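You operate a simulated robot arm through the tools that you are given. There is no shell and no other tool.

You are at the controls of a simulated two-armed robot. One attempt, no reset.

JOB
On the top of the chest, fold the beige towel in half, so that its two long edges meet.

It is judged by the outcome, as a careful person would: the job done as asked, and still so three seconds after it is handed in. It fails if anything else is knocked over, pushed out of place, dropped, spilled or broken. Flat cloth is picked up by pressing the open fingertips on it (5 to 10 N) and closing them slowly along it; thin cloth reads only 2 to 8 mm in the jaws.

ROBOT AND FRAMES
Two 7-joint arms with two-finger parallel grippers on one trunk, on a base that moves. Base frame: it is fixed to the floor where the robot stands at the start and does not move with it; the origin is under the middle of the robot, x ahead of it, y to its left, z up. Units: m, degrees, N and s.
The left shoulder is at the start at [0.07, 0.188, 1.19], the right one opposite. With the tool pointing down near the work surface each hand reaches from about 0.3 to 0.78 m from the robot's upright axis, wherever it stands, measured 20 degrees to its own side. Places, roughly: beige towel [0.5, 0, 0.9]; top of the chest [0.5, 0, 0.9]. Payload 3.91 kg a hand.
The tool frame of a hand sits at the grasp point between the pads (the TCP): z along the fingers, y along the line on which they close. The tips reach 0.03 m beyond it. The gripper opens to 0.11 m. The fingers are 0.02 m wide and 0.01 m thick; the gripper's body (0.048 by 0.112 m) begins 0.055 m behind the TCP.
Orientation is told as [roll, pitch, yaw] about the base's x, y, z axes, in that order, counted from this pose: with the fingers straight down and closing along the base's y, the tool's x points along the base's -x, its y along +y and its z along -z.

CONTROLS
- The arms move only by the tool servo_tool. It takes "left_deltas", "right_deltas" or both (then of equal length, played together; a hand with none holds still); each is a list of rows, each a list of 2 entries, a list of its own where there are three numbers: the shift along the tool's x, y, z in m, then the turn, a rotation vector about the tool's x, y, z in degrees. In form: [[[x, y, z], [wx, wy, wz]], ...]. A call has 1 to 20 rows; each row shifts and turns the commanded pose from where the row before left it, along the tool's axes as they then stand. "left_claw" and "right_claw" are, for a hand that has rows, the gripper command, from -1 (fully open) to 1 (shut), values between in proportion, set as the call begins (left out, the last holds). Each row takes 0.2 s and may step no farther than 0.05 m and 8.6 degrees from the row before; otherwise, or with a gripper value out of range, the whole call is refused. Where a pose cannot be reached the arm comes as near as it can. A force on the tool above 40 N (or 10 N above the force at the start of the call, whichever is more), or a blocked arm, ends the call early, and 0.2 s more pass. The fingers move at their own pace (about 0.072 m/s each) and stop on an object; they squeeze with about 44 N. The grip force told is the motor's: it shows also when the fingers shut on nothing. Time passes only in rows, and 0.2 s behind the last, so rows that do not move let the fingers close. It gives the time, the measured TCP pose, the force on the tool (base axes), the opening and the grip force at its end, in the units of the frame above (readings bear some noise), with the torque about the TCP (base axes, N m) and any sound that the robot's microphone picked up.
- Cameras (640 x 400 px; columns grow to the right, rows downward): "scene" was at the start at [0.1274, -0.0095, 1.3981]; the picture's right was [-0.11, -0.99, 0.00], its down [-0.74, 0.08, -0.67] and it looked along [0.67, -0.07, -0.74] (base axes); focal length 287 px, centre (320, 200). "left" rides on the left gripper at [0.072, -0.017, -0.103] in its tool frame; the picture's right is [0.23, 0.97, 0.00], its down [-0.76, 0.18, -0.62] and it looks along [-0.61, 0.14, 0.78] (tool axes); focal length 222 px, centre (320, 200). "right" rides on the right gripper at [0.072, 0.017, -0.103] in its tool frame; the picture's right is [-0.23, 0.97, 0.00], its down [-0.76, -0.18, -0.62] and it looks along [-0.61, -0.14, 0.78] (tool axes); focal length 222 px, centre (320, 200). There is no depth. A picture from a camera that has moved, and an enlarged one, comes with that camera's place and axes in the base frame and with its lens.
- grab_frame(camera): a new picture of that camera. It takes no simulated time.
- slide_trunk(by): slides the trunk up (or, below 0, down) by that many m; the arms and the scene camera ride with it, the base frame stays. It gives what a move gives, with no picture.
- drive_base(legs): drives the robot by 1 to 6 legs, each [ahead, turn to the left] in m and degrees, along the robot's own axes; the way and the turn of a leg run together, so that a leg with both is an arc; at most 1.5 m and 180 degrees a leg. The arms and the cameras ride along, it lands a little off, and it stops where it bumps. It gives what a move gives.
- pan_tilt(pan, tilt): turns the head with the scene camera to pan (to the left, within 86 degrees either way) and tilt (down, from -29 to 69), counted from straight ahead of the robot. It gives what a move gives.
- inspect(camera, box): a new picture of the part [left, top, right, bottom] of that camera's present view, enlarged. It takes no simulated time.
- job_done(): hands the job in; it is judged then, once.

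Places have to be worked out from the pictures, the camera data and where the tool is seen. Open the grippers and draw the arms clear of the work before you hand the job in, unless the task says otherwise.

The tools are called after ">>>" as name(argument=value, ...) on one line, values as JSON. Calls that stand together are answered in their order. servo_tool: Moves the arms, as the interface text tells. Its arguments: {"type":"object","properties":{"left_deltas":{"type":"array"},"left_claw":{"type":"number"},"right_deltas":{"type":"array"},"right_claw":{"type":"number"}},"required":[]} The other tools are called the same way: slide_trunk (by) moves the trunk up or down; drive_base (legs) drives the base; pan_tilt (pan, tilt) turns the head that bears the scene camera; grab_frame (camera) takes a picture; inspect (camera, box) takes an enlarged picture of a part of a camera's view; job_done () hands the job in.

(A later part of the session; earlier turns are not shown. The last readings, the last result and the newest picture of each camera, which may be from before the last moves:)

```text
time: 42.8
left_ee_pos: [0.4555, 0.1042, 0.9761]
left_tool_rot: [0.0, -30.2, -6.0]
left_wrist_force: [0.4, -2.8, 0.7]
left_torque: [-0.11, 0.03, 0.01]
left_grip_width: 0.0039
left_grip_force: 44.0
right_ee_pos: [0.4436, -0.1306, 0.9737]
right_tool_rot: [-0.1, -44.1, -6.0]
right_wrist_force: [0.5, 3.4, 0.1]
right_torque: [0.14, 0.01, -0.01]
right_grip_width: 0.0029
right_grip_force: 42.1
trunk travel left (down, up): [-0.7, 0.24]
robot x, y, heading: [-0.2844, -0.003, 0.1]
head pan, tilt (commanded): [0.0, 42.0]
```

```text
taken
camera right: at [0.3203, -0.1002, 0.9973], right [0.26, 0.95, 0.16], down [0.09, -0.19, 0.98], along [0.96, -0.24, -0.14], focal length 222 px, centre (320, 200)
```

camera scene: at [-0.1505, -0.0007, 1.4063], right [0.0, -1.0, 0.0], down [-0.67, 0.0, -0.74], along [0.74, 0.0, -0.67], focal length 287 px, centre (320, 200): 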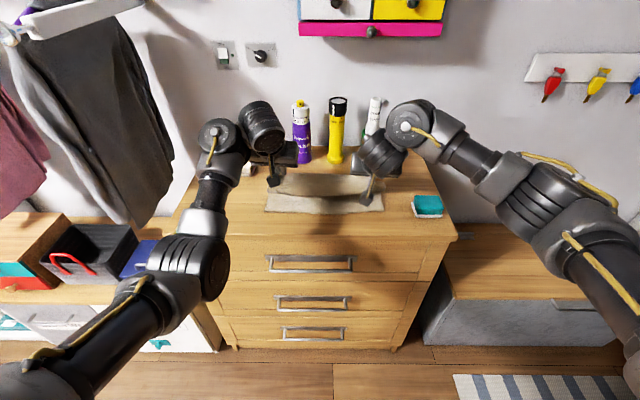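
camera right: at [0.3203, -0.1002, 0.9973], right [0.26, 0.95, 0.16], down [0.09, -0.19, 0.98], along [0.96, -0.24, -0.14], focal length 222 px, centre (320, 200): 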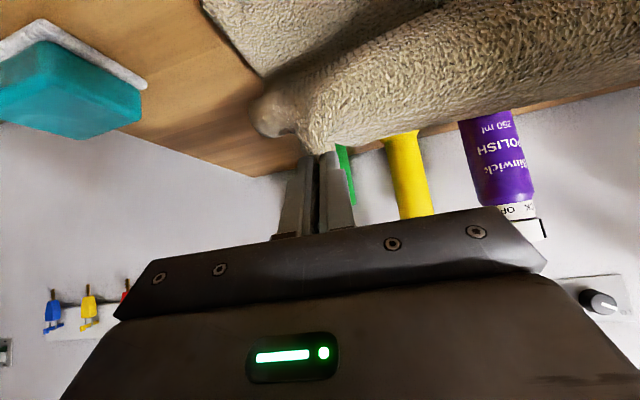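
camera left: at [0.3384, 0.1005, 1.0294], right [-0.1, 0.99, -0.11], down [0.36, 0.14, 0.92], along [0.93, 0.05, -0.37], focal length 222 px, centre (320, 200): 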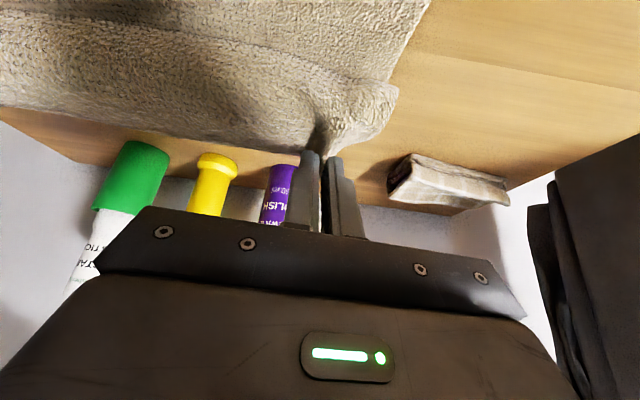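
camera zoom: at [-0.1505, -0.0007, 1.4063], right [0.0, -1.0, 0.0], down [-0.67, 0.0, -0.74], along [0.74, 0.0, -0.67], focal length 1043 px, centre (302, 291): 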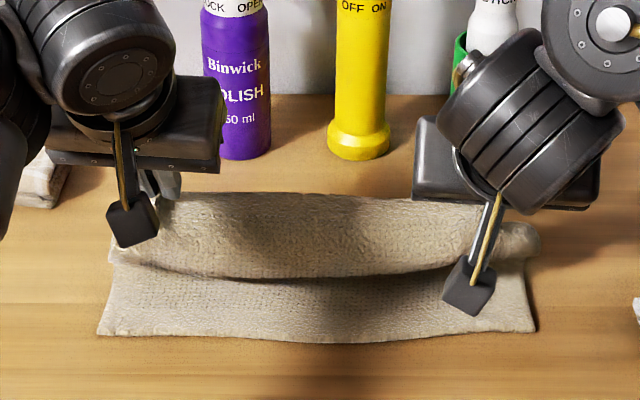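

The wrists can tilt further now (left 30°, right 44°) and the cloth hangs more freely. I'll keep tilting toward about 60° at this height.

>>> servo_tool(left_deltas=[[[0.003, 0, 0], [0, -5, 0]], [[0.003, 0, 0], [0, -5, 0]], [[0.003, 0, 0], [0, -5, 0]], [[0.003, 0, 0], [0, -5, 0]], [[0.003, 0, 0], [0, -5, 0]], [[0.003, 0, 0], [0, -5, 0]], [[0, 0, 0], [0, 0, 0]]], right_deltas=[[[0.003, 0, 0], [0, -3, 0]], [[0.003, 0, 0], [0, -3, 0]], [[0.003, 0, 0], [0, -3, 0]], [[0.003, 0, 0], [0, -3, 0]], [[0.003, 0, 0], [0, -3, 0]], [[0.003, 0, 0], [0, -3, 0]], [[0, 0, 0], [0, 0, 0]]])

>>> grab_frame(camera="scene")

>>> inspect(camera="scene", box=[240, 120, 410, 230])

>>> grab_frame(camera="left")

>>> grab_frame(camera="right")

```text
time: 44.4
left_ee_pos: [0.4417, 0.1053, 0.9653]
left_tool_rot: [0.2, -60.3, -6.2]
left_wrist_force: [-1.5, -2.2, 0.0]
left_torque: [-0.08, 0.04, -0.03]
left_grip_width: 0.0041
left_grip_force: 44.1
right_ee_pos: [0.4303, -0.1293, 0.9601]
right_tool_rot: [0.0, -62.1, -5.9]
right_wrist_force: [-0.6, 3.2, -0.2]
right_torque: [0.11, 0.0, 0.03]
right_grip_width: 0.0026
right_grip_force: 42.9
trunk travel left (down, up): [-0.7, 0.24]
robot x, y, heading: [-0.2841, -0.0009, 0.2]
head pan, tilt (commanded): [0.0, 42.0]
```

```text
taken
camera scene: at [-0.1508, -0.0009, 1.4063], right [0.0, -1.0, 0.0], down [-0.67, 0.0, -0.74], along [0.74, 0.0, -0.67], focal length 287 px, centre (320, 200)
```

scene: 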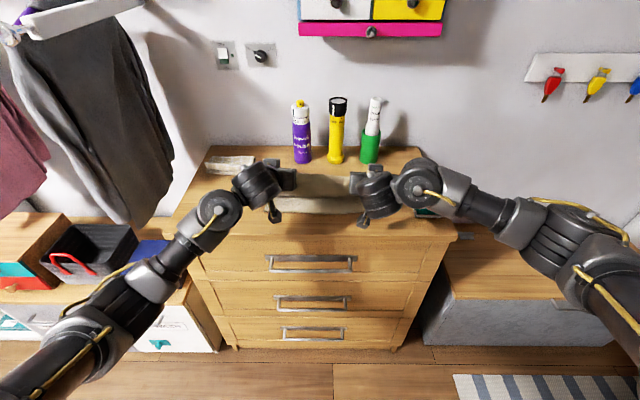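

```text
3.64 times, centred on (325, 175) of scene
camera zoom: at [-0.1508, -0.0009, 1.4063], right [0.0, -1.0, 0.0], down [-0.67, 0.0, -0.74], along [0.74, 0.0, -0.67], focal length 1043 px, centre (302, 291)
```

zoom: 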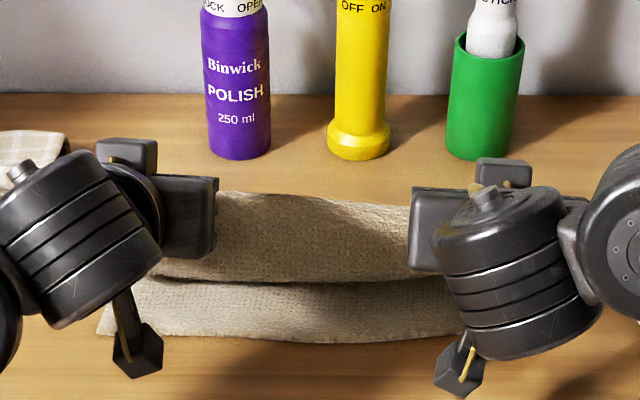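

```text
taken
camera left: at [0.3144, 0.103, 0.9534], right [-0.01, 0.98, -0.19], down [-0.14, 0.19, 0.97], along [0.99, 0.04, 0.14], focal length 222 px, centre (320, 200)
```

left: 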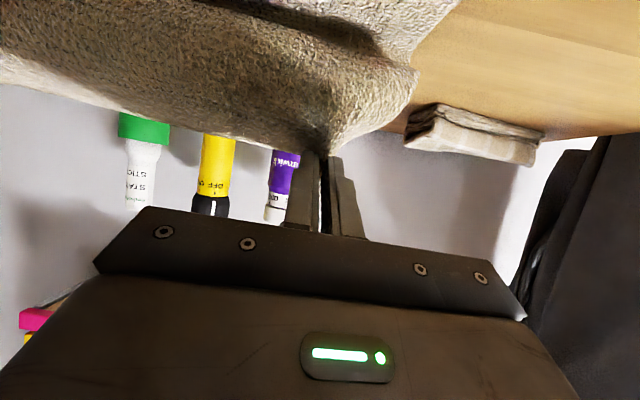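

```text
taken
camera right: at [0.3076, -0.0989, 0.9432], right [0.21, 0.96, 0.2], down [-0.21, -0.16, 0.96], along [0.96, -0.24, 0.17], focal length 222 px, centre (320, 200)
```

right: 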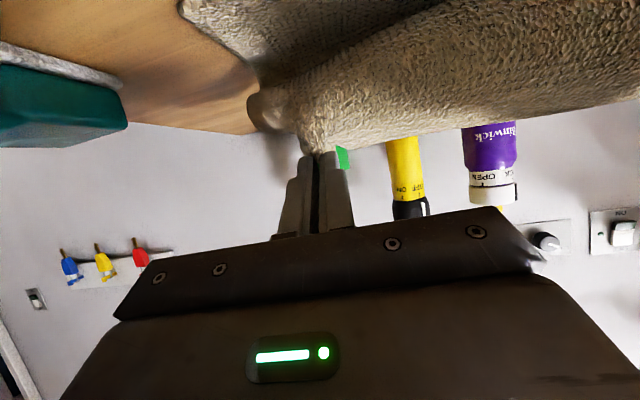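

Both wrists are now at about 60° and the cloth hangs down cleanly from the pinches. I'll lower while tilting to about 75°, bringing the pinch to around x 0.453, z 0.92.

>>> servo_tool(left_deltas=[[[0.0134, 0, 0.0017], [0, -5, 0]], [[0.0135, 0, 0.0006], [0, -5, 0]], [[0.0135, 0, -0.0006], [0, -5, 0]], [[0, 0, 0], [0, 0, 0]]], right_deltas=[[[0.0106, 0, 0.003], [0, -4.3, 0]], [[0.0109, 0, 0.0021], [0, -4.3, 0]], [[0.011, 0, 0.0013], [0, -4.3, 0]], [[0, 0, 0], [0, 0, 0]]])

>>> grab_frame(camera="scene")

>>> inspect(camera="scene", box=[240, 120, 410, 230])

>>> grab_frame(camera="left")

>>> grab_frame(camera="right")

```text
time: 45.4
left_ee_pos: [0.4249, 0.1078, 0.9271]
left_tool_rot: [0.8, -75.3, -6.6]
left_wrist_force: [1.0, -3.9, 0.6]
left_torque: [-0.15, -0.01, -0.11]
left_grip_width: 0.0038
left_grip_force: 44.2
right_ee_pos: [0.4243, -0.1306, 0.9277]
right_tool_rot: [0.0, -74.9, -5.9]
right_wrist_force: [-0.5, 4.2, 0.1]
right_torque: [0.11, 0.03, 0.11]
right_grip_width: 0.0025
right_grip_force: 41.9
trunk travel left (down, up): [-0.7, 0.24]
robot x, y, heading: [-0.2829, 0.0001, 0.1]
head pan, tilt (commanded): [0.0, 42.0]
```

```text
taken
camera scene: at [-0.1511, -0.0011, 1.4063], right [0.0, -1.0, 0.0], down [-0.67, 0.0, -0.74], along [0.74, 0.0, -0.67], focal length 287 px, centre (320, 200)
```

scene: 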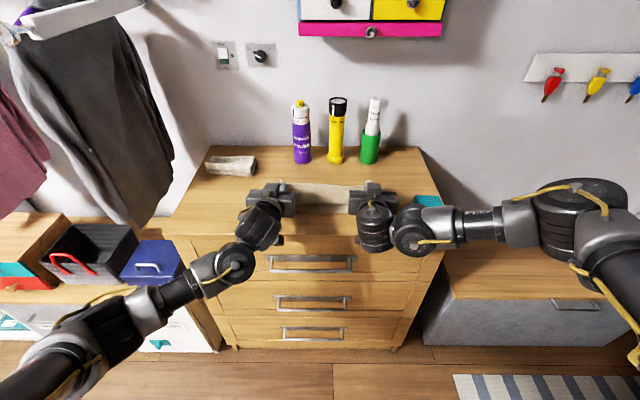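

```text
3.64 times, centred on (325, 175) of scene
camera zoom: at [-0.1511, -0.0011, 1.4063], right [0.0, -1.0, 0.0], down [-0.67, 0.0, -0.74], along [0.74, 0.0, -0.67], focal length 1043 px, centre (302, 291)
```

zoom: 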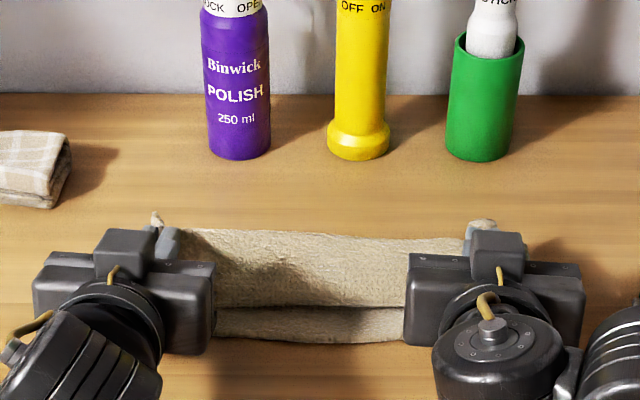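

```text
taken
camera left: at [0.306, 0.104, 0.8831], right [0.04, 0.98, -0.22], down [-0.39, 0.22, 0.9], along [0.92, 0.05, 0.39], focal length 222 px, centre (320, 200)
```

left: 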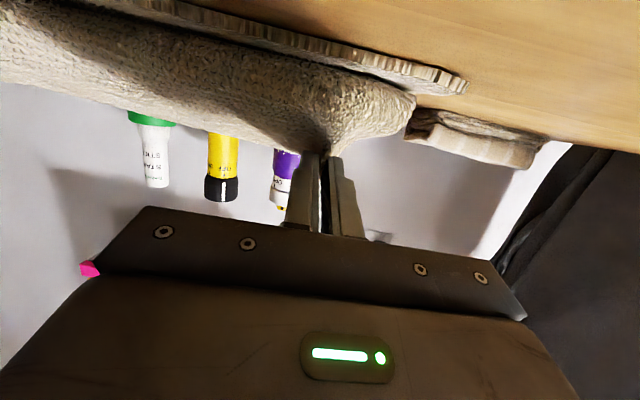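

```text
taken
camera right: at [0.3072, -0.1005, 0.8832], right [0.16, 0.96, 0.22], down [-0.42, -0.13, 0.9], along [0.89, -0.24, 0.38], focal length 222 px, centre (320, 200)
```

right: 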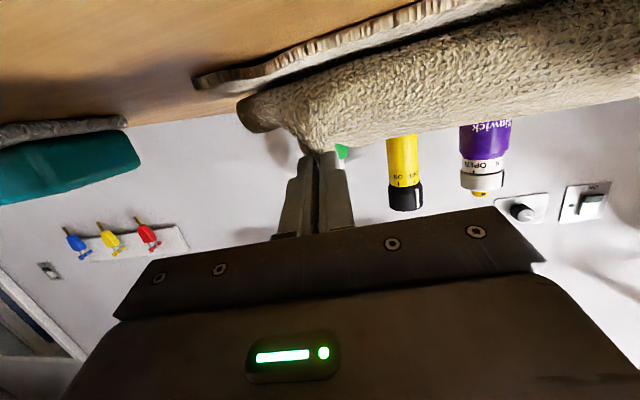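

The pinches are at about (0.454, z 0.919), with the cloth forming a C that opens away from me, so on release the edge should fall toward the robot. The calculation says lowering another 2 cm will feed cloth out to the fold at x ≈ 0.517, so I'll do that gently.

>>> servo_tool(left_deltas=[[[0.0052, 0, -0.0002], [0, 0, 0]], [[0.0052, 0, -0.0002], [0, 0, 0]], [[0.0052, 0, -0.0002], [0, 0, 0]], [[0.0052, 0, -0.0002], [0, 0, 0]], [[0, 0, 0], [0, 0, 0]]], right_deltas=[[[0.0052, 0, -0.0002], [0, 0, 0]], [[0.0052, 0, -0.0002], [0, 0, 0]], [[0.0052, 0, -0.0002], [0, 0, 0]], [[0.0052, 0, -0.0002], [0, 0, 0]], [[0, 0, 0], [0, 0, 0]]])

>>> inspect(camera="scene", box=[240, 120, 410, 230])

>>> grab_frame(camera="left")

>>> grab_frame(camera="right")

```text
time: 46.6
left_ee_pos: [0.4194, 0.1078, 0.9064]
left_tool_rot: [0.4, -75.2, -6.3]
left_wrist_force: [0.8, -2.4, 0.7]
left_torque: [-0.1, -0.02, -0.06]
left_grip_width: 0.0041
left_grip_force: 43.5
right_ee_pos: [0.4174, -0.1275, 0.9075]
right_tool_rot: [0.1, -75.0, -6.0]
right_wrist_force: [-0.2, 3.5, -0.9]
right_torque: [0.17, -0.01, 0.06]
right_grip_width: 0.0026
right_grip_force: 43.0
trunk travel left (down, up): [-0.7, 0.24]
robot x, y, heading: [-0.2863, -0.0025, -0.1]
head pan, tilt (commanded): [0.0, 42.0]
```

```text
3.64 times, centred on (325, 175) of scene
camera zoom: at [-0.151, -0.0006, 1.4063], right [0.0, -1.0, 0.0], down [-0.67, 0.0, -0.74], along [0.74, 0.0, -0.67], focal length 1043 px, centre (302, 291)
```

zoom: 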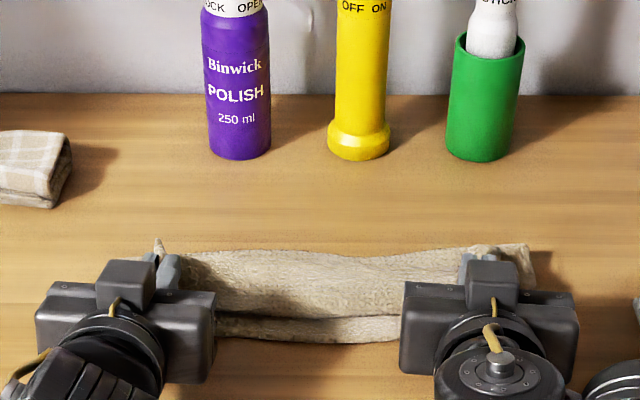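

```text
taken
camera left: at [0.2992, 0.1048, 0.8626], right [0.04, 0.98, -0.22], down [-0.39, 0.22, 0.9], along [0.92, 0.05, 0.39], focal length 222 px, centre (320, 200)
```

left: 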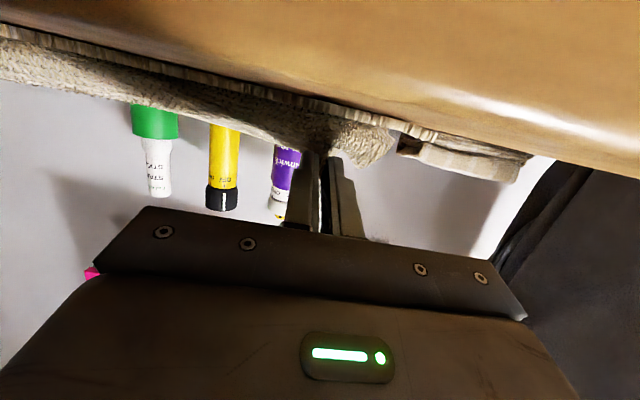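

```text
taken
camera right: at [0.3007, -0.0981, 0.8637], right [0.16, 0.96, 0.22], down [-0.42, -0.14, 0.9], along [0.89, -0.23, 0.38], focal length 222 px, centre (320, 200)
```

right: 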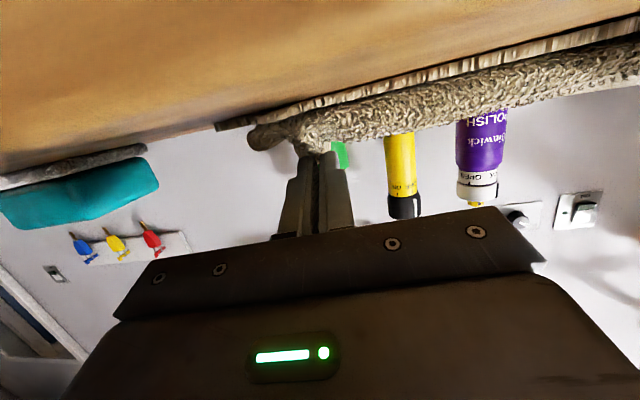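

The roll shows where the cloth went: the lower layer has been pulled up, with its fold only at x ≈ 0.48, so releasing now would overshoot the near edge. I'll raise the hands and move them forward to about above x ≈ 0.51 so the lower layer lies flat again, and tilt the wrists toward 90°.

>>> servo_tool(left_deltas=[[[-0.0206, 0, -0.0004], [0, 0, 0]], [[-0.0206, 0, -0.0004], [0, 0, 0]], [[-0.0082, 0.0018, 0.0156], [0, 0, 0]], [[-0.0082, 0.0018, 0.0156], [0, 0, 0]], [[-0.0082, 0.0018, 0.0156], [0, 0, 0]], [[0, 0, 0], [0, 0, 0]]], right_deltas=[[[-0.0206, 0, -0.0004], [0, 0, 0]], [[-0.0206, 0, -0.0004], [0, 0, 0]], [[-0.0082, 0.0018, 0.0156], [0, 0, 0]], [[-0.0082, 0.0018, 0.0156], [0, 0, 0]], [[-0.0082, 0.0018, 0.0156], [0, 0, 0]], [[0, 0, 0], [0, 0, 0]]])

>>> servo_tool(left_deltas=[[[0.0026, 0, 0], [0, -5, 0]], [[0.0026, 0, 0], [0, -5, 0]], [[0.0026, 0, 0], [0, -5, 0]], [[0, 0, 0], [0, 0, 0]]], right_deltas=[[[0.0026, 0, 0], [0, -5, 0]], [[0.0026, 0, 0], [0, -5, 0]], [[0.0026, 0, 0], [0, -5, 0]], [[0, 0, 0], [0, 0, 0]]])

>>> grab_frame(camera="scene")

>>> inspect(camera="scene", box=[240, 120, 410, 230])

>>> grab_frame(camera="left")

>>> grab_frame(camera="right")

```text
time: 48.0
left_ee_pos: [0.4801, 0.1067, 0.9589]
left_tool_rot: [0.5, -75.2, -6.4]
left_wrist_force: [-0.2, -3.8, 0.5]
left_torque: [-0.07, 0.03, -0.1]
left_grip_width: 0.0039
left_grip_force: 44.1
right_ee_pos: [0.4799, -0.1303, 0.9577]
right_tool_rot: [-0.1, -75.1, -5.8]
right_wrist_force: [0.1, 2.6, 0.4]
right_torque: [0.06, -0.01, 0.07]
right_grip_width: 0.0026
right_grip_force: 42.5
trunk travel left (down, up): [-0.7, 0.24]
robot x, y, heading: [-0.282, 0.0035, -0.2]
head pan, tilt (commanded): [0.0, 42.0]
```

```text
time: 49.0
left_ee_pos: [0.4741, 0.1082, 0.9623]
left_tool_rot: [-179.8, -88.8, 174.0]
left_wrist_force: [2.6, 0.2, 35.9]
left_torque: [0.29, 3.8, -0.56]
left_grip_width: 0.0039
left_grip_force: 43.6
right_ee_pos: [0.4737, -0.1284, 0.9615]
right_tool_rot: [157.5, -89.1, -163.4]
right_wrist_force: [3.6, 0.5, 36.9]
right_torque: [0.79, 3.66, 0.25]
right_grip_width: 0.0025
right_grip_force: 42.5
trunk travel left (down, up): [-0.7, 0.24]
robot x, y, heading: [-0.283, -0.0049, 0.2]
head pan, tilt (commanded): [0.0, 42.0]
```

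```text
taken
camera scene: at [-0.1605, -0.0004, 1.4084], right [0.0, -1.0, 0.0], down [-0.66, 0.0, -0.75], along [0.75, 0.0, -0.66], focal length 287 px, centre (320, 200)
```

scene: 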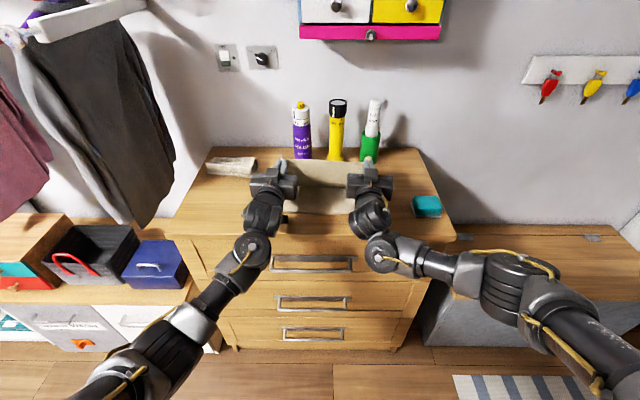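

```text
3.64 times, centred on (325, 175) of scene
camera zoom: at [-0.1605, -0.0004, 1.4084], right [0.0, -1.0, 0.0], down [-0.66, 0.0, -0.75], along [0.75, 0.0, -0.66], focal length 1043 px, centre (302, 291)
```

zoom: 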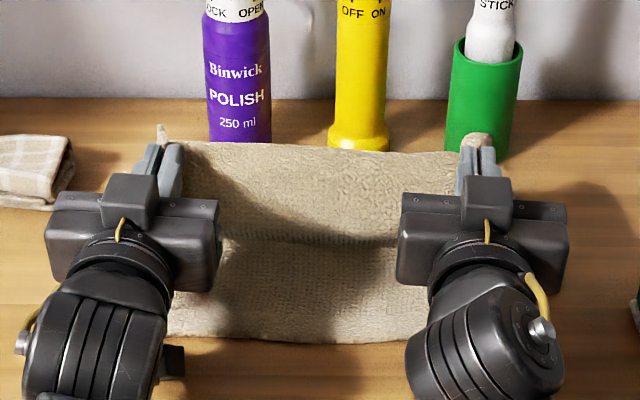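

```text
taken
camera left: at [0.3709, 0.1022, 0.8886], right [0.1, 0.97, -0.23], down [-0.62, 0.24, 0.75], along [0.78, 0.06, 0.62], focal length 222 px, centre (320, 200)
```

left: 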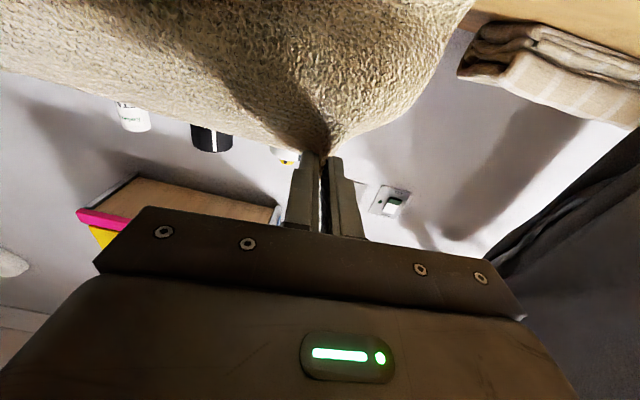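

```text
taken
camera right: at [0.3725, -0.0999, 0.8878], right [0.1, 0.97, 0.23], down [-0.65, -0.12, 0.75], along [0.75, -0.22, 0.62], focal length 222 px, centre (320, 200)
```

right: 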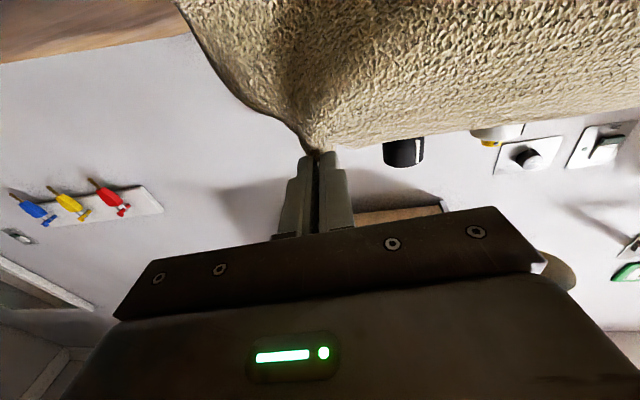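

Both tools read about 36 N upward: with the wrists level, the camera housings under the hands are touching the chest top. I'll raise both hands 2.5 cm at once.

>>> servo_tool(left_deltas=[[[-0.0125, 0, 0], [0, 0, 0]], [[-0.0125, 0, 0], [0, 0, 0]], [[0, 0, 0], [0, 0, 0]]], right_deltas=[[[-0.0125, 0, 0], [0, 0, 0]], [[-0.0125, 0, 0], [0, 0, 0]], [[0, 0, 0], [0, 0, 0]]])

>>> grab_frame(camera="scene")

>>> inspect(camera="scene", box=[240, 120, 410, 230])

```text
time: 49.8
left_ee_pos: [0.4798, 0.1073, 0.9741]
left_tool_rot: [105.6, -89.9, -111.5]
left_wrist_force: [0.2, -3.0, -0.1]
left_torque: [-0.03, 0.04, -0.08]
left_grip_width: 0.0039
left_grip_force: 44.2
right_ee_pos: [0.4784, -0.1282, 0.9751]
right_tool_rot: [-35.6, -89.9, 29.7]
right_wrist_force: [0.5, 2.4, 0.0]
right_torque: [0.07, 0.0, 0.06]
right_grip_width: 0.0026
right_grip_force: 42.8
trunk travel left (down, up): [-0.7, 0.24]
robot x, y, heading: [-0.2817, 0.0033, 0.3]
head pan, tilt (commanded): [0.0, 42.0]
```

```text
taken
camera scene: at [-0.1512, -0.0008, 1.4061], right [0.0, -1.0, 0.0], down [-0.67, 0.0, -0.74], along [0.74, 0.0, -0.67], focal length 287 px, centre (320, 200)
```

scene: 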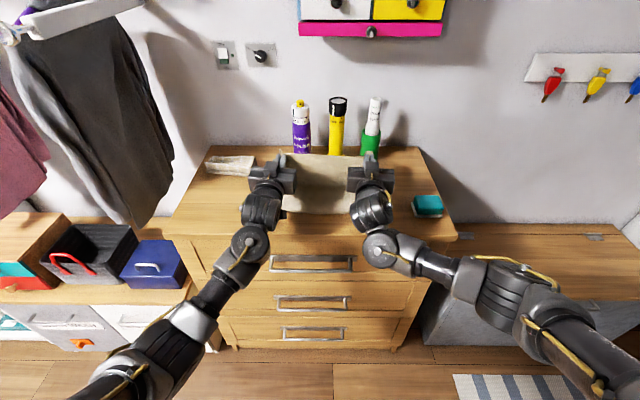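

```text
3.64 times, centred on (325, 175) of scene
camera zoom: at [-0.1512, -0.0008, 1.4061], right [0.0, -1.0, 0.0], down [-0.67, 0.0, -0.74], along [0.74, 0.0, -0.67], focal length 1043 px, centre (302, 291)
```

zoom: 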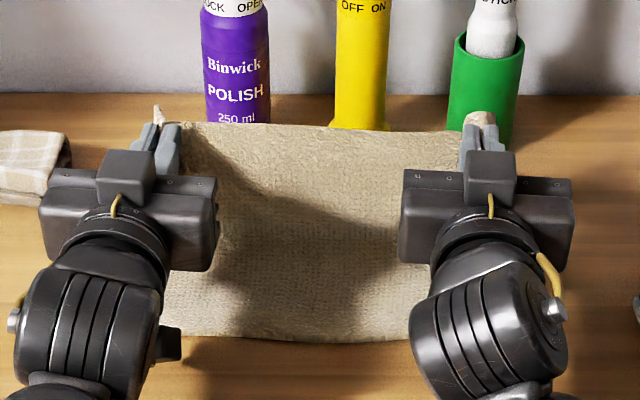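

The forces are back to normal. Tilting to 90° isn't usable near the surface, so I'll return to 75° and swing the edge back to about x 0.468, z 0.945, which is the robot side of the fold, ready to let the flap drop toward me.

>>> servo_tool(left_deltas=[[[0, 0, 0], [0, 5, 0]], [[0, 0, 0], [0, 5, 0]], [[0, 0, 0], [0, 5, 0]], [[0.0104, -0.0014, -0.0114], [0, 0, 0]], [[0.0104, -0.0014, -0.0114], [0, 0, 0]], [[0.0104, -0.0014, -0.0114], [0, 0, 0]], [[0, 0, 0], [0, 0, 0]]], right_deltas=[[[0, 0, 0], [0, 5, 0]], [[0, 0, 0], [0, 5, 0]], [[0, 0, 0], [0, 5, 0]], [[0.0104, -0.0014, -0.0114], [0, 0, 0]], [[0.0104, -0.0014, -0.0114], [0, 0, 0]], [[0.0104, -0.0014, -0.0114], [0, 0, 0]], [[0, 0, 0], [0, 0, 0]]])

>>> inspect(camera="scene", box=[240, 120, 410, 230])

>>> grab_frame(camera="left")

>>> grab_frame(camera="right")

```text
time: 51.4
left_ee_pos: [0.4395, 0.1071, 0.9542]
left_tool_rot: [0.5, -75.2, -6.5]
left_wrist_force: [-0.3, -3.4, -0.3]
left_torque: [-0.07, -0.02, -0.06]
left_grip_width: 0.0042
left_grip_force: 44.0
right_ee_pos: [0.436, -0.1277, 0.955]
right_tool_rot: [0.1, -74.9, -6.0]
right_wrist_force: [0.1, 3.6, -0.8]
right_torque: [0.13, -0.04, 0.07]
right_grip_width: 0.0023
right_grip_force: 42.1
trunk travel left (down, up): [-0.7, 0.24]
robot x, y, heading: [-0.2821, -0.0015, -0.1]
head pan, tilt (commanded): [0.0, 42.0]
```

```text
3.64 times, centred on (325, 175) of scene
camera zoom: at [-0.1503, -0.0008, 1.4063], right [0.0, -1.0, 0.0], down [-0.67, 0.0, -0.74], along [0.74, 0.0, -0.67], focal length 1043 px, centre (302, 291)
```

zoom: 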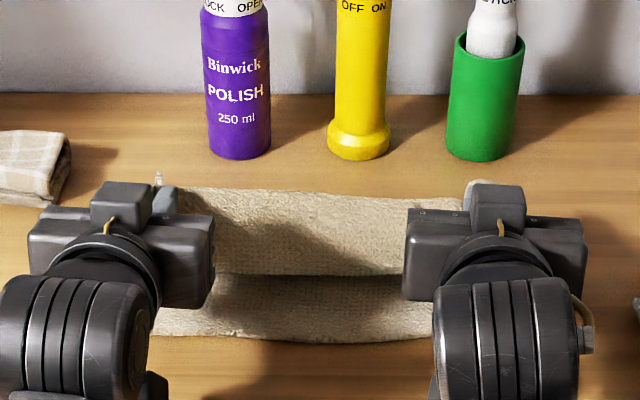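

```text
taken
camera left: at [0.3187, 0.1046, 0.9115], right [0.04, 0.98, -0.22], down [-0.39, 0.22, 0.9], along [0.92, 0.05, 0.39], focal length 222 px, centre (320, 200)
```

left: 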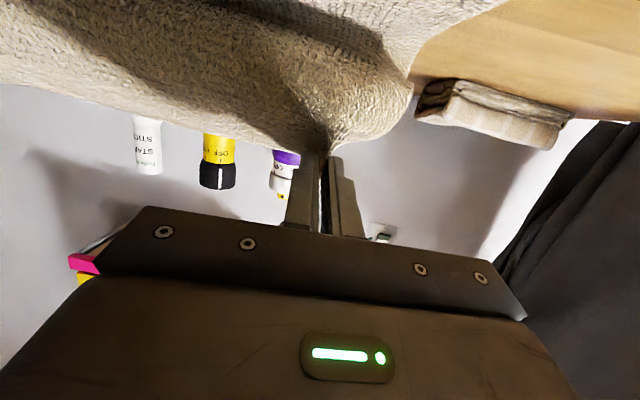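

```text
taken
camera right: at [0.3198, -0.0988, 0.911], right [0.16, 0.96, 0.22], down [-0.42, -0.14, 0.9], along [0.89, -0.24, 0.38], focal length 222 px, centre (320, 200)
```

right: 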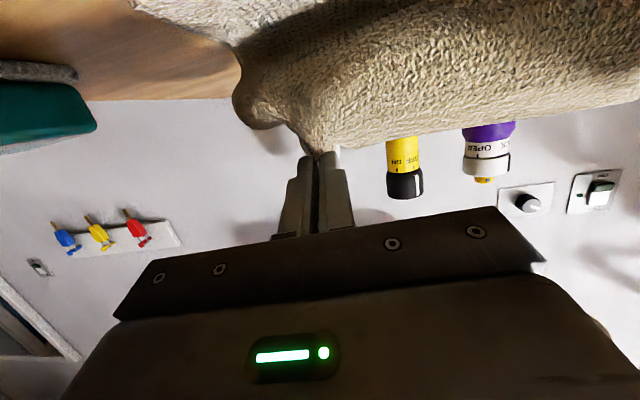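

The edge hangs on the robot side of the fold with the bulge facing me. I'll set the pinch at about x 0.478, z 0.94, then open while withdrawing straight back along the fingers so the flap rolls over toward the near edge.

>>> servo_tool(left_deltas=[[[0.0033, 0.001, 0.0108], [0, 0, 0]], [[0, 0, 0], [0, 0, 0]], [[0, 0, 0], [0, 0, 0]]], right_deltas=[[[0.0034, 0.001, 0.0144], [0, 0, 0]], [[0, 0, 0], [0, 0, 0]], [[0, 0, 0], [0, 0, 0]]])

>>> servo_tool(left_deltas=[[[0, 0, 0], [0, 0, 0]], [[0, 0, -0.025], [0, 0, 0]], [[0, 0, -0.03], [0, 0, 0]], [[0, 0, -0.03], [0, 0, 0]], [[0, 0, -0.03], [0, 0, 0]], [[0, 0, 0], [0, 0, 0]]], right_deltas=[[[0, 0, 0], [0, 0, 0]], [[0, 0, -0.025], [0, 0, 0]], [[0, 0, -0.03], [0, 0, 0]], [[0, 0, -0.03], [0, 0, 0]], [[0, 0, -0.03], [0, 0, 0]], [[0, 0, 0], [0, 0, 0]]], left_claw=0.4, right_claw=0.4)

>>> grab_frame(camera="scene")

>>> inspect(camera="scene", box=[240, 120, 410, 230])

>>> grab_frame(camera="left")

>>> grab_frame(camera="right")

```text
time: 52.2
left_ee_pos: [0.4492, 0.1068, 0.9486]
left_tool_rot: [0.4, -75.2, -6.3]
left_wrist_force: [0.0, -3.0, -0.3]
left_torque: [-0.11, -0.01, -0.07]
left_grip_width: 0.004
left_grip_force: 44.4
right_ee_pos: [0.4489, -0.1296, 0.9471]
right_tool_rot: [0.0, -74.9, -5.8]
right_wrist_force: [-0.2, 3.8, -0.8]
right_torque: [0.11, -0.03, 0.07]
right_grip_width: 0.0025
right_grip_force: 42.9
trunk travel left (down, up): [-0.7, 0.24]
robot x, y, heading: [-0.2807, -0.0028, 0.4]
head pan, tilt (commanded): [0.0, 42.0]
```

```text
time: 53.6
left_ee_pos: [0.3399, 0.119, 0.9778]
left_tool_rot: [0.4, -75.1, -6.3]
left_wrist_force: [1.3, -0.7, 0.5]
left_torque: [0.0, 0.01, 0.02]
left_grip_width: 0.033
left_grip_force: 0.0
right_ee_pos: [0.3408, -0.1182, 0.9765]
right_tool_rot: [0.2, -74.9, -6.0]
right_wrist_force: [0.4, 1.4, 0.6]
right_torque: [-0.05, 0.0, 0.0]
right_grip_width: 0.033
right_grip_force: 0.1
trunk travel left (down, up): [-0.7, 0.24]
robot x, y, heading: [-0.2841, 0.001, 0.1]
head pan, tilt (commanded): [0.0, 42.0]
```

```text
taken
camera scene: at [-0.1493, -0.0012, 1.4061], right [0.0, -1.0, 0.0], down [-0.67, 0.0, -0.74], along [0.74, 0.0, -0.67], focal length 287 px, centre (320, 200)
```

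scene: 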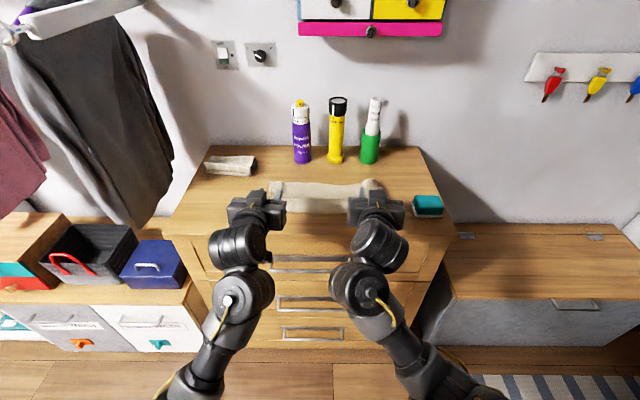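

```text
3.64 times, centred on (325, 175) of scene
camera zoom: at [-0.1493, -0.0012, 1.4061], right [0.0, -1.0, 0.0], down [-0.67, 0.0, -0.74], along [0.74, 0.0, -0.67], focal length 1043 px, centre (302, 291)
```

zoom: 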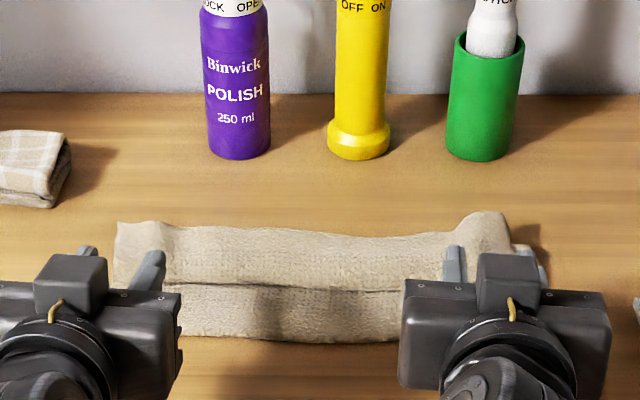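

```text
taken
camera left: at [0.2193, 0.1154, 0.9346], right [0.04, 0.98, -0.22], down [-0.39, 0.22, 0.9], along [0.92, 0.05, 0.39], focal length 222 px, centre (320, 200)
```

left: 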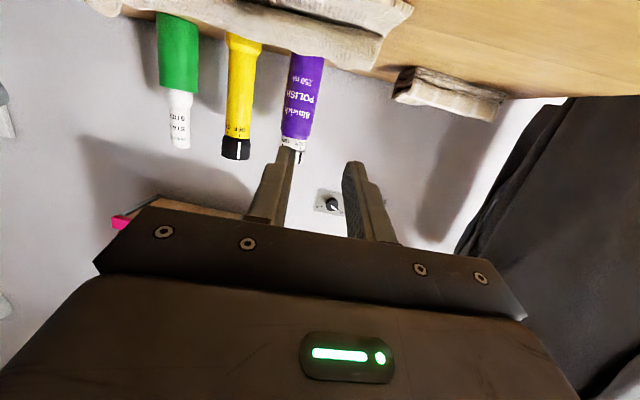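

```text
taken
camera right: at [0.2243, -0.0885, 0.9332], right [0.16, 0.96, 0.22], down [-0.42, -0.14, 0.9], along [0.89, -0.24, 0.38], focal length 222 px, centre (320, 200)
```

right: 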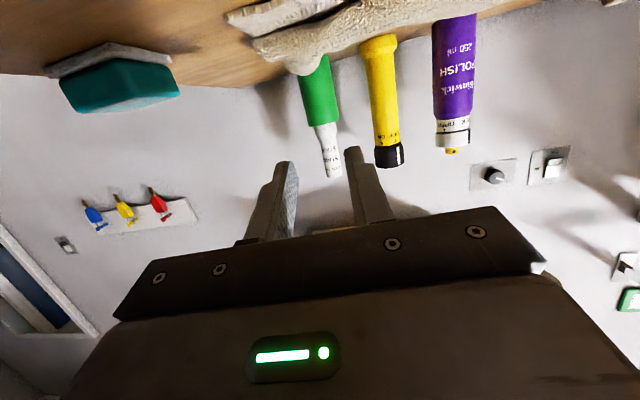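

I've released, but the flap settled as a Z: the far edge lies on top pointing away, with a crease facing me at x ≈ 0.446. I'll move the hands aside and up for a clear look before deciding.

>>> servo_tool(left_deltas=[[[0, 0.03, -0.01], [0, 7, 0]], [[0, 0.03, -0.01], [0, 7, 0]], [[-0.01, 0.03, -0.01], [0, 7, 0]], [[-0.01, 0.03, -0.01], [0, 7, 0]], [[-0.01, 0, -0.01], [0, 7, 0]], [[0, 0, -0.02], [0, 7, 0]], [[0, 0, -0.02], [0, 7, 0]]], right_deltas=[[[0, -0.03, -0.01], [0, 7, 0]], [[0, -0.03, -0.01], [0, 7, 0]], [[-0.01, -0.03, -0.01], [0, 7, 0]], [[-0.01, -0.03, -0.01], [0, 7, 0]], [[-0.01, 0, -0.01], [0, 7, 0]], [[0, 0, -0.02], [0, 7, 0]], [[0, 0, -0.02], [0, 7, 0]]])

>>> grab_frame(camera="scene")

>>> inspect(camera="scene", box=[240, 130, 410, 230])

>>> grab_frame(camera="left")

>>> grab_frame(camera="right")

```text
time: 54.3
left_ee_pos: [0.328, 0.1906, 0.9892]
left_tool_rot: [0.5, -58.7, -6.5]
left_wrist_force: [0.3, 0.3, -0.8]
left_torque: [-0.01, 0.0, 0.01]
left_grip_width: 0.0328
left_grip_force: 0.1
right_ee_pos: [0.3312, -0.2631, 0.9614]
right_tool_rot: [-16.1, -58.9, 3.5]
right_wrist_force: [0.8, 0.2, 0.3]
right_torque: [-0.03, -0.01, 0.0]
right_grip_width: 0.0332
right_grip_force: 0.0
right hand out of reach, approached as far as the arm can: row 2, 3
trunk travel left (down, up): [-0.7, 0.24]
robot x, y, heading: [-0.2829, 0.001, 0.1]
head pan, tilt (commanded): [0.0, 42.0]
stopped in row 3 (right hand): the arm was blocked; the commanded pose is now the measured one
```

```text
taken
camera scene: at [-0.1494, 0.0001, 1.406], right [0.0, -1.0, 0.0], down [-0.67, 0.0, -0.74], along [0.74, 0.0, -0.67], focal length 287 px, centre (320, 200)
```

scene: 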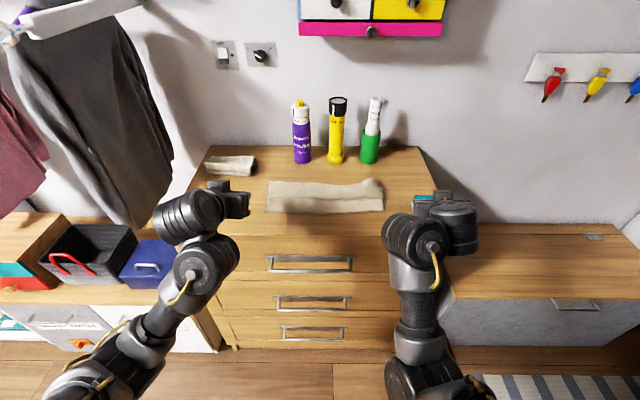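

```text
3.76 times, centred on (325, 180) of scene
camera zoom: at [-0.1494, 0.0001, 1.406], right [0.0, -1.0, 0.0], down [-0.67, 0.0, -0.74], along [0.74, 0.0, -0.67], focal length 1080 px, centre (301, 275)
```

zoom: 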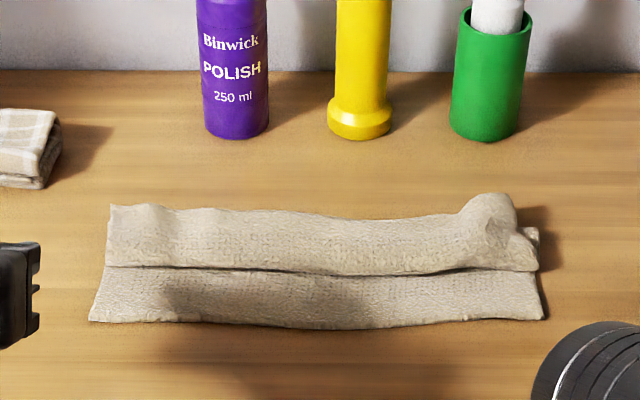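

```text
taken
camera left: at [0.2, 0.1881, 0.9807], right [-0.01, 0.98, -0.19], down [-0.12, 0.19, 0.98], along [0.99, 0.04, 0.11], focal length 222 px, centre (320, 200)
```

left: 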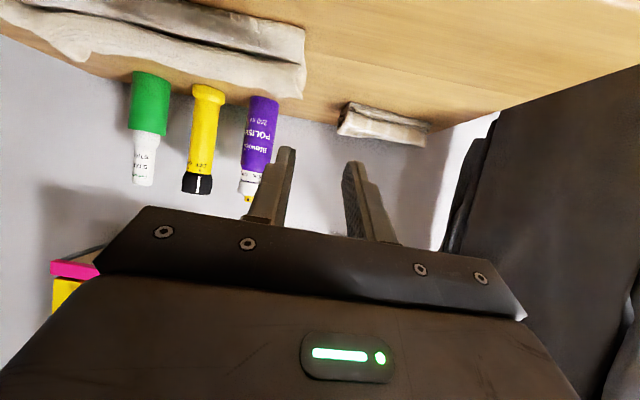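

```text
taken
camera right: at [0.2094, -0.2246, 0.9473], right [0.29, 0.95, 0.05], down [-0.16, -0.01, 0.99], along [0.94, -0.3, 0.15], focal length 222 px, centre (320, 200)
```

right: 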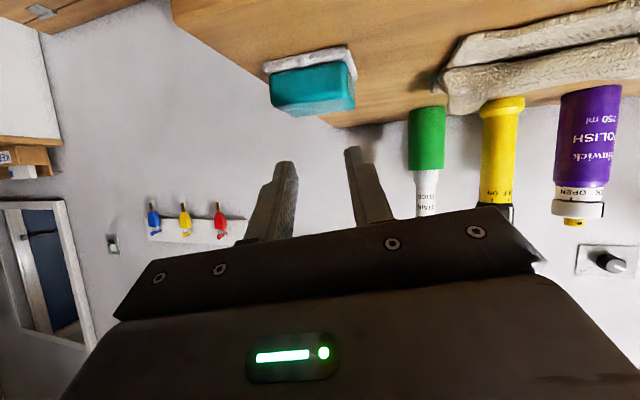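

The flap now lies as a neat Z: near edge at x ≈ 0.407, crease ≈ 0.444, and fold and far edge both at about 0.507. The far edge is on top with clear space around it. I'll regrasp it with the jaws turned 90° (closing across the edge, like tongs), so the cloth leaves straight along the fingers when the wrist tilts. First I'll bring the right arm back to a clean posture.

>>> servo_tool(left_deltas=[[[-0.01, 0, -0.01], [0, 5, 0]], [[-0.01, 0, -0.01], [0, 5, 0]], [[-0.01, 0, -0.01], [0, 4, 0]], [[0, 0, 0], [0, 0, 0]]], right_deltas=[[[-0.018, 0.023, -0.016], [-4.4, 4.7, 0]], [[-0.018, 0.023, -0.016], [-4.4, 4.7, 0]], [[-0.018, 0.023, -0.016], [-4.4, 4.7, 0]], [[0, 0, 0], [0, 0, 0]]])

>>> grab_frame(camera="scene")

```text
time: 55.0
left_ee_pos: [0.3234, 0.1897, 1.0234]
left_tool_rot: [0.8, -49.6, -6.7]
left_wrist_force: [48.5, -11.3, -18.9]
left_torque: [0.02, -2.09, 1.17]
left_grip_width: 0.0331
left_grip_force: 0.1
right_ee_pos: [0.375, -0.2726, 0.9481]
right_tool_rot: [-12.3, -50.1, 2.7]
right_wrist_force: [-1.0, -0.5, -0.5]
right_torque: [0.01, -0.03, -0.01]
right_grip_width: 0.033
right_grip_force: 0.1
right hand out of reach, approached as far as the arm can: row 1, 2, 3
trunk travel left (down, up): [-0.7, 0.24]
robot x, y, heading: [-0.2855, 0.0, 0.1]
head pan, tilt (commanded): [0.0, 42.0]
stopped in row 3 (left hand): the force on the tool passed its limit at 210 N (the readings are from after the stop); the commanded pose is now the measured one
```

```text
taken
camera scene: at [-0.1516, -0.0009, 1.4064], right [0.0, -1.0, 0.0], down [-0.67, 0.0, -0.74], along [0.74, 0.0, -0.67], focal length 287 px, centre (320, 200)
```

scene: 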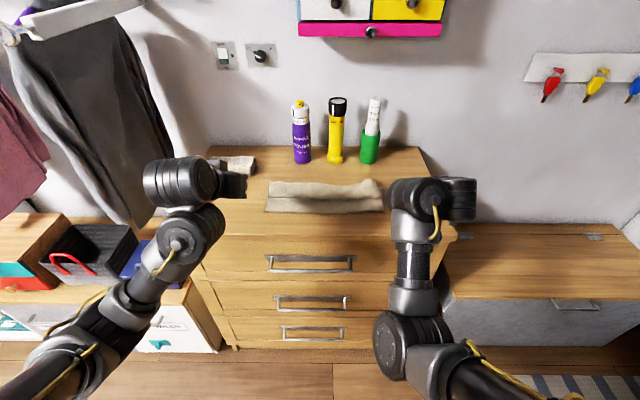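

The left hand hit something as it retracted (probably its own arm, since the wrist is folded tightly), and the right hand stayed near its limit. I'll back the left hand off in the direction of the push, and check the right camera.

>>> servo_tool(left_deltas=[[[-0.0097, 0, 0.0114], [0, -4, 0]], [[0, 0, 0], [0, 0, 0]]])

>>> grab_frame(camera="right")

>>> grab_frame(camera="left")

>>> grab_frame(camera="scene")

```text
time: 55.6
left_ee_pos: [0.338, 0.188, 1.0222]
left_tool_rot: [1.1, -53.2, -6.9]
left_wrist_force: [0.5, -0.2, -0.1]
left_torque: [0.0, 0.02, -0.01]
left_grip_width: 0.0332
left_grip_force: 0.0
right_ee_pos: [0.3736, -0.271, 0.9481]
right_tool_rot: [-12.4, -49.9, 2.7]
right_wrist_force: [-0.2, 0.0, 0.7]
right_torque: [0.03, 0.01, 0.02]
right_grip_width: 0.0331
right_grip_force: 0.0
trunk travel left (down, up): [-0.7, 0.24]
robot x, y, heading: [-0.2838, -0.0023, -0.0]
head pan, tilt (commanded): [0.0, 42.0]
```

```text
taken
camera right: at [0.2509, -0.2372, 0.9552], right [0.26, 0.96, 0.04], down [0.0, -0.04, 1.0], along [0.97, -0.26, -0.01], focal length 222 px, centre (320, 200)
```

right: 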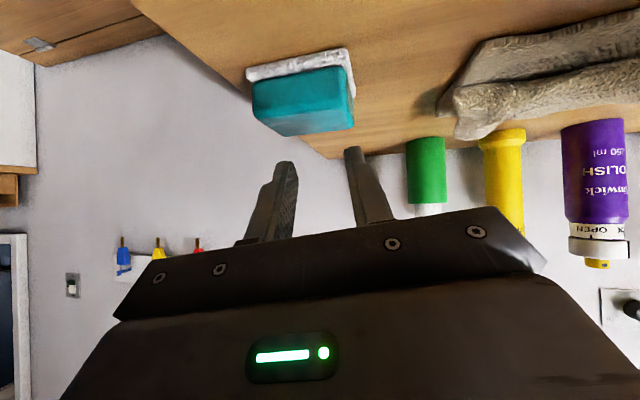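

```text
taken
camera left: at [0.2108, 0.1861, 1.0258], right [-0.03, 0.98, -0.17], down [-0.03, 0.17, 0.98], along [1.0, 0.04, 0.02], focal length 222 px, centre (320, 200)
```

left: 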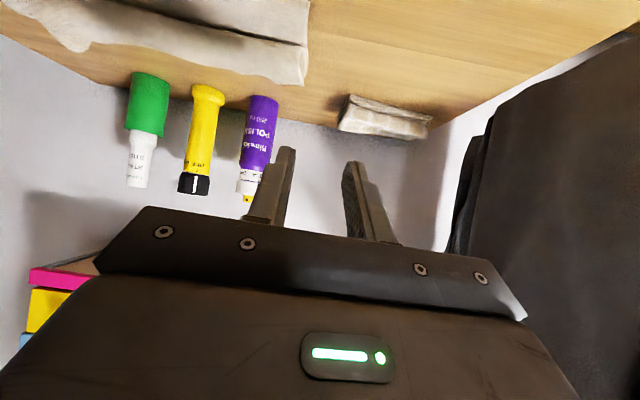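

```text
taken
camera scene: at [-0.1514, -0.0006, 1.4064], right [0.0, -1.0, 0.0], down [-0.67, 0.0, -0.74], along [0.74, 0.0, -0.67], focal length 287 px, centre (320, 200)
```

scene: 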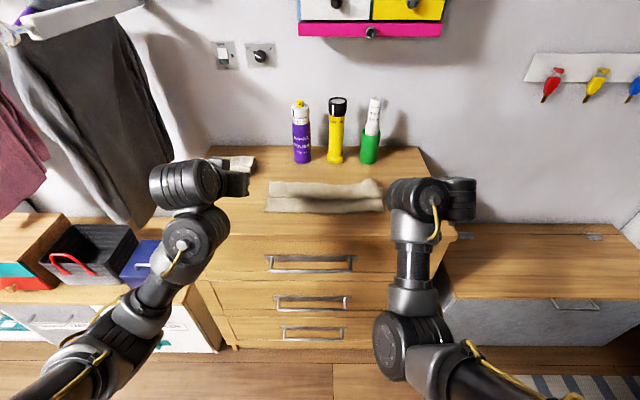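

The sponge and everything else is untouched, and the left hand is free again. I'll try bringing the right hand inward with pure translation.

>>> servo_tool(right_deltas=[[[-0.0142, 0.0257, 0.0037], [0, 0, 0]], [[-0.0142, 0.0257, 0.0037], [0, 0, 0]], [[0, 0, 0], [0, 0, 0]]])

```text
time: 56.6
left_ee_pos: [0.3395, 0.1879, 1.0221]
left_tool_rot: [1.1, -53.4, -6.8]
left_wrist_force: [-0.3, -0.3, 0.8]
left_torque: [0.03, 0.03, 0.03]
left_grip_width: 0.0328
left_grip_force: 0.0
right_ee_pos: [0.4074, -0.2587, 0.9588]
right_tool_rot: [-16.9, -49.9, 3.6]
right_wrist_force: [0.0, -0.4, 0.0]
right_torque: [-0.02, 0.01, 0.03]
right_grip_width: 0.033
right_grip_force: 0.0
trunk travel left (down, up): [-0.7, 0.24]
robot x, y, heading: [-0.2835, 0.0012, -0.1]
head pan, tilt (commanded): [0.0, 42.0]
stopped in row 3 (right hand): the arm was blocked; the commanded pose is now the measured one
```

The right arm is still jammed sideways. I'll try raising it straight up to free it.

>>> servo_tool(right_deltas=[[[-0.019, -0.004, -0.0155], [0, 0, 0]], [[-0.019, -0.004, -0.0155], [0, 0, 0]], [[0, 0, 0], [0, 0, 0]]])

>>> grab_frame(camera="scene")

```text
time: 57.4
left_ee_pos: [0.3376, 0.1884, 1.0224]
left_tool_rot: [1.0, -53.2, -6.9]
left_wrist_force: [0.3, 0.5, 0.4]
left_torque: [0.0, 0.0, -0.02]
left_grip_width: 0.0328
left_grip_force: 0.0
right_ee_pos: [0.41, -0.2811, 1.0048]
right_tool_rot: [-19.7, -49.8, 4.4]
right_wrist_force: [-1.3, -0.6, 0.6]
right_torque: [-0.04, -0.01, -0.02]
right_grip_width: 0.0331
right_grip_force: 0.2
right hand out of reach, approached as far as the arm can: row 2
trunk travel left (down, up): [-0.7, 0.24]
robot x, y, heading: [-0.2868, -0.0018, 0.1]
head pan, tilt (commanded): [0.0, 42.0]
```

```text
taken
camera scene: at [-0.1509, -0.0003, 1.4063], right [0.0, -1.0, 0.0], down [-0.67, 0.0, -0.74], along [0.74, 0.0, -0.67], focal length 287 px, centre (320, 200)
```

scene: 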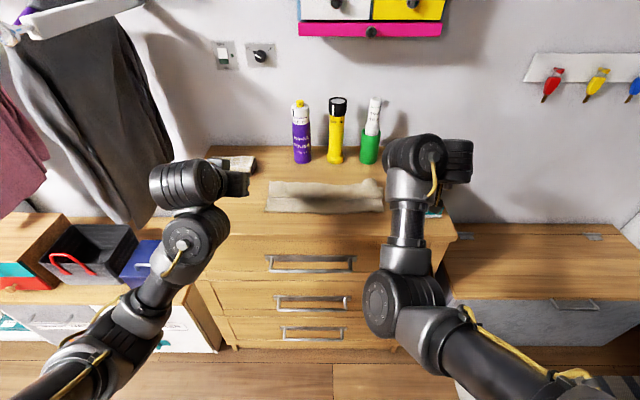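

The right elbow has swung inward. I'll extend the right hand forward and up over the empty right side of the chest while untilting the wrist, to let the arm return to a better posture.

>>> servo_tool(right_deltas=[[[-0.031, -0.0045, 0.0078], [-4.2, 5, 0]], [[-0.031, -0.0045, 0.0078], [-4.2, 5, 0]], [[-0.031, -0.0045, 0.0078], [-4.2, 5, 0]], [[-0.031, -0.0045, 0.0078], [-4.2, 5, 0]], [[0, 0, 0], [0, 0, 0]]])

>>> grab_frame(camera="scene")

```text
time: 58.6
left_ee_pos: [0.3383, 0.1893, 1.0215]
left_tool_rot: [1.0, -53.3, -6.8]
left_wrist_force: [-0.1, 0.5, 0.0]
left_torque: [0.01, -0.02, -0.02]
left_grip_width: 0.0329
left_grip_force: 0.0
right_ee_pos: [0.5281, -0.2773, 1.0637]
right_tool_rot: [2.6, -30.0, 0.5]
right_wrist_force: [-0.2, 0.3, 0.4]
right_torque: [-0.01, -0.03, -0.03]
right_grip_width: 0.0328
right_grip_force: 0.0
right hand out of reach, approached as far as the arm can: row 1
trunk travel left (down, up): [-0.7, 0.24]
robot x, y, heading: [-0.2803, -0.0012, 0.2]
head pan, tilt (commanded): [0.0, 42.0]
```

```text
taken
camera scene: at [-0.1509, 0.0, 1.4063], right [0.0, -1.0, 0.0], down [-0.67, 0.0, -0.74], along [0.74, 0.0, -0.67], focal length 287 px, centre (320, 200)
```

scene: 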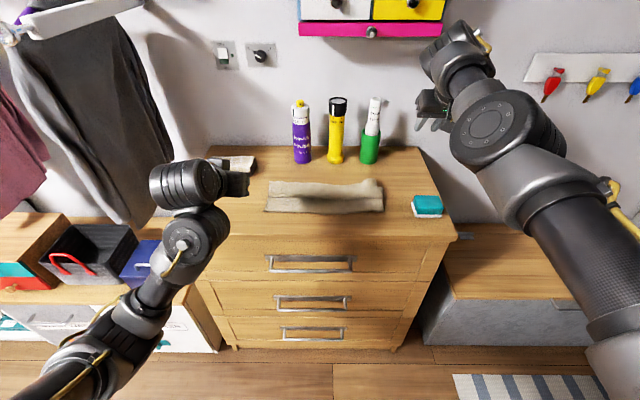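

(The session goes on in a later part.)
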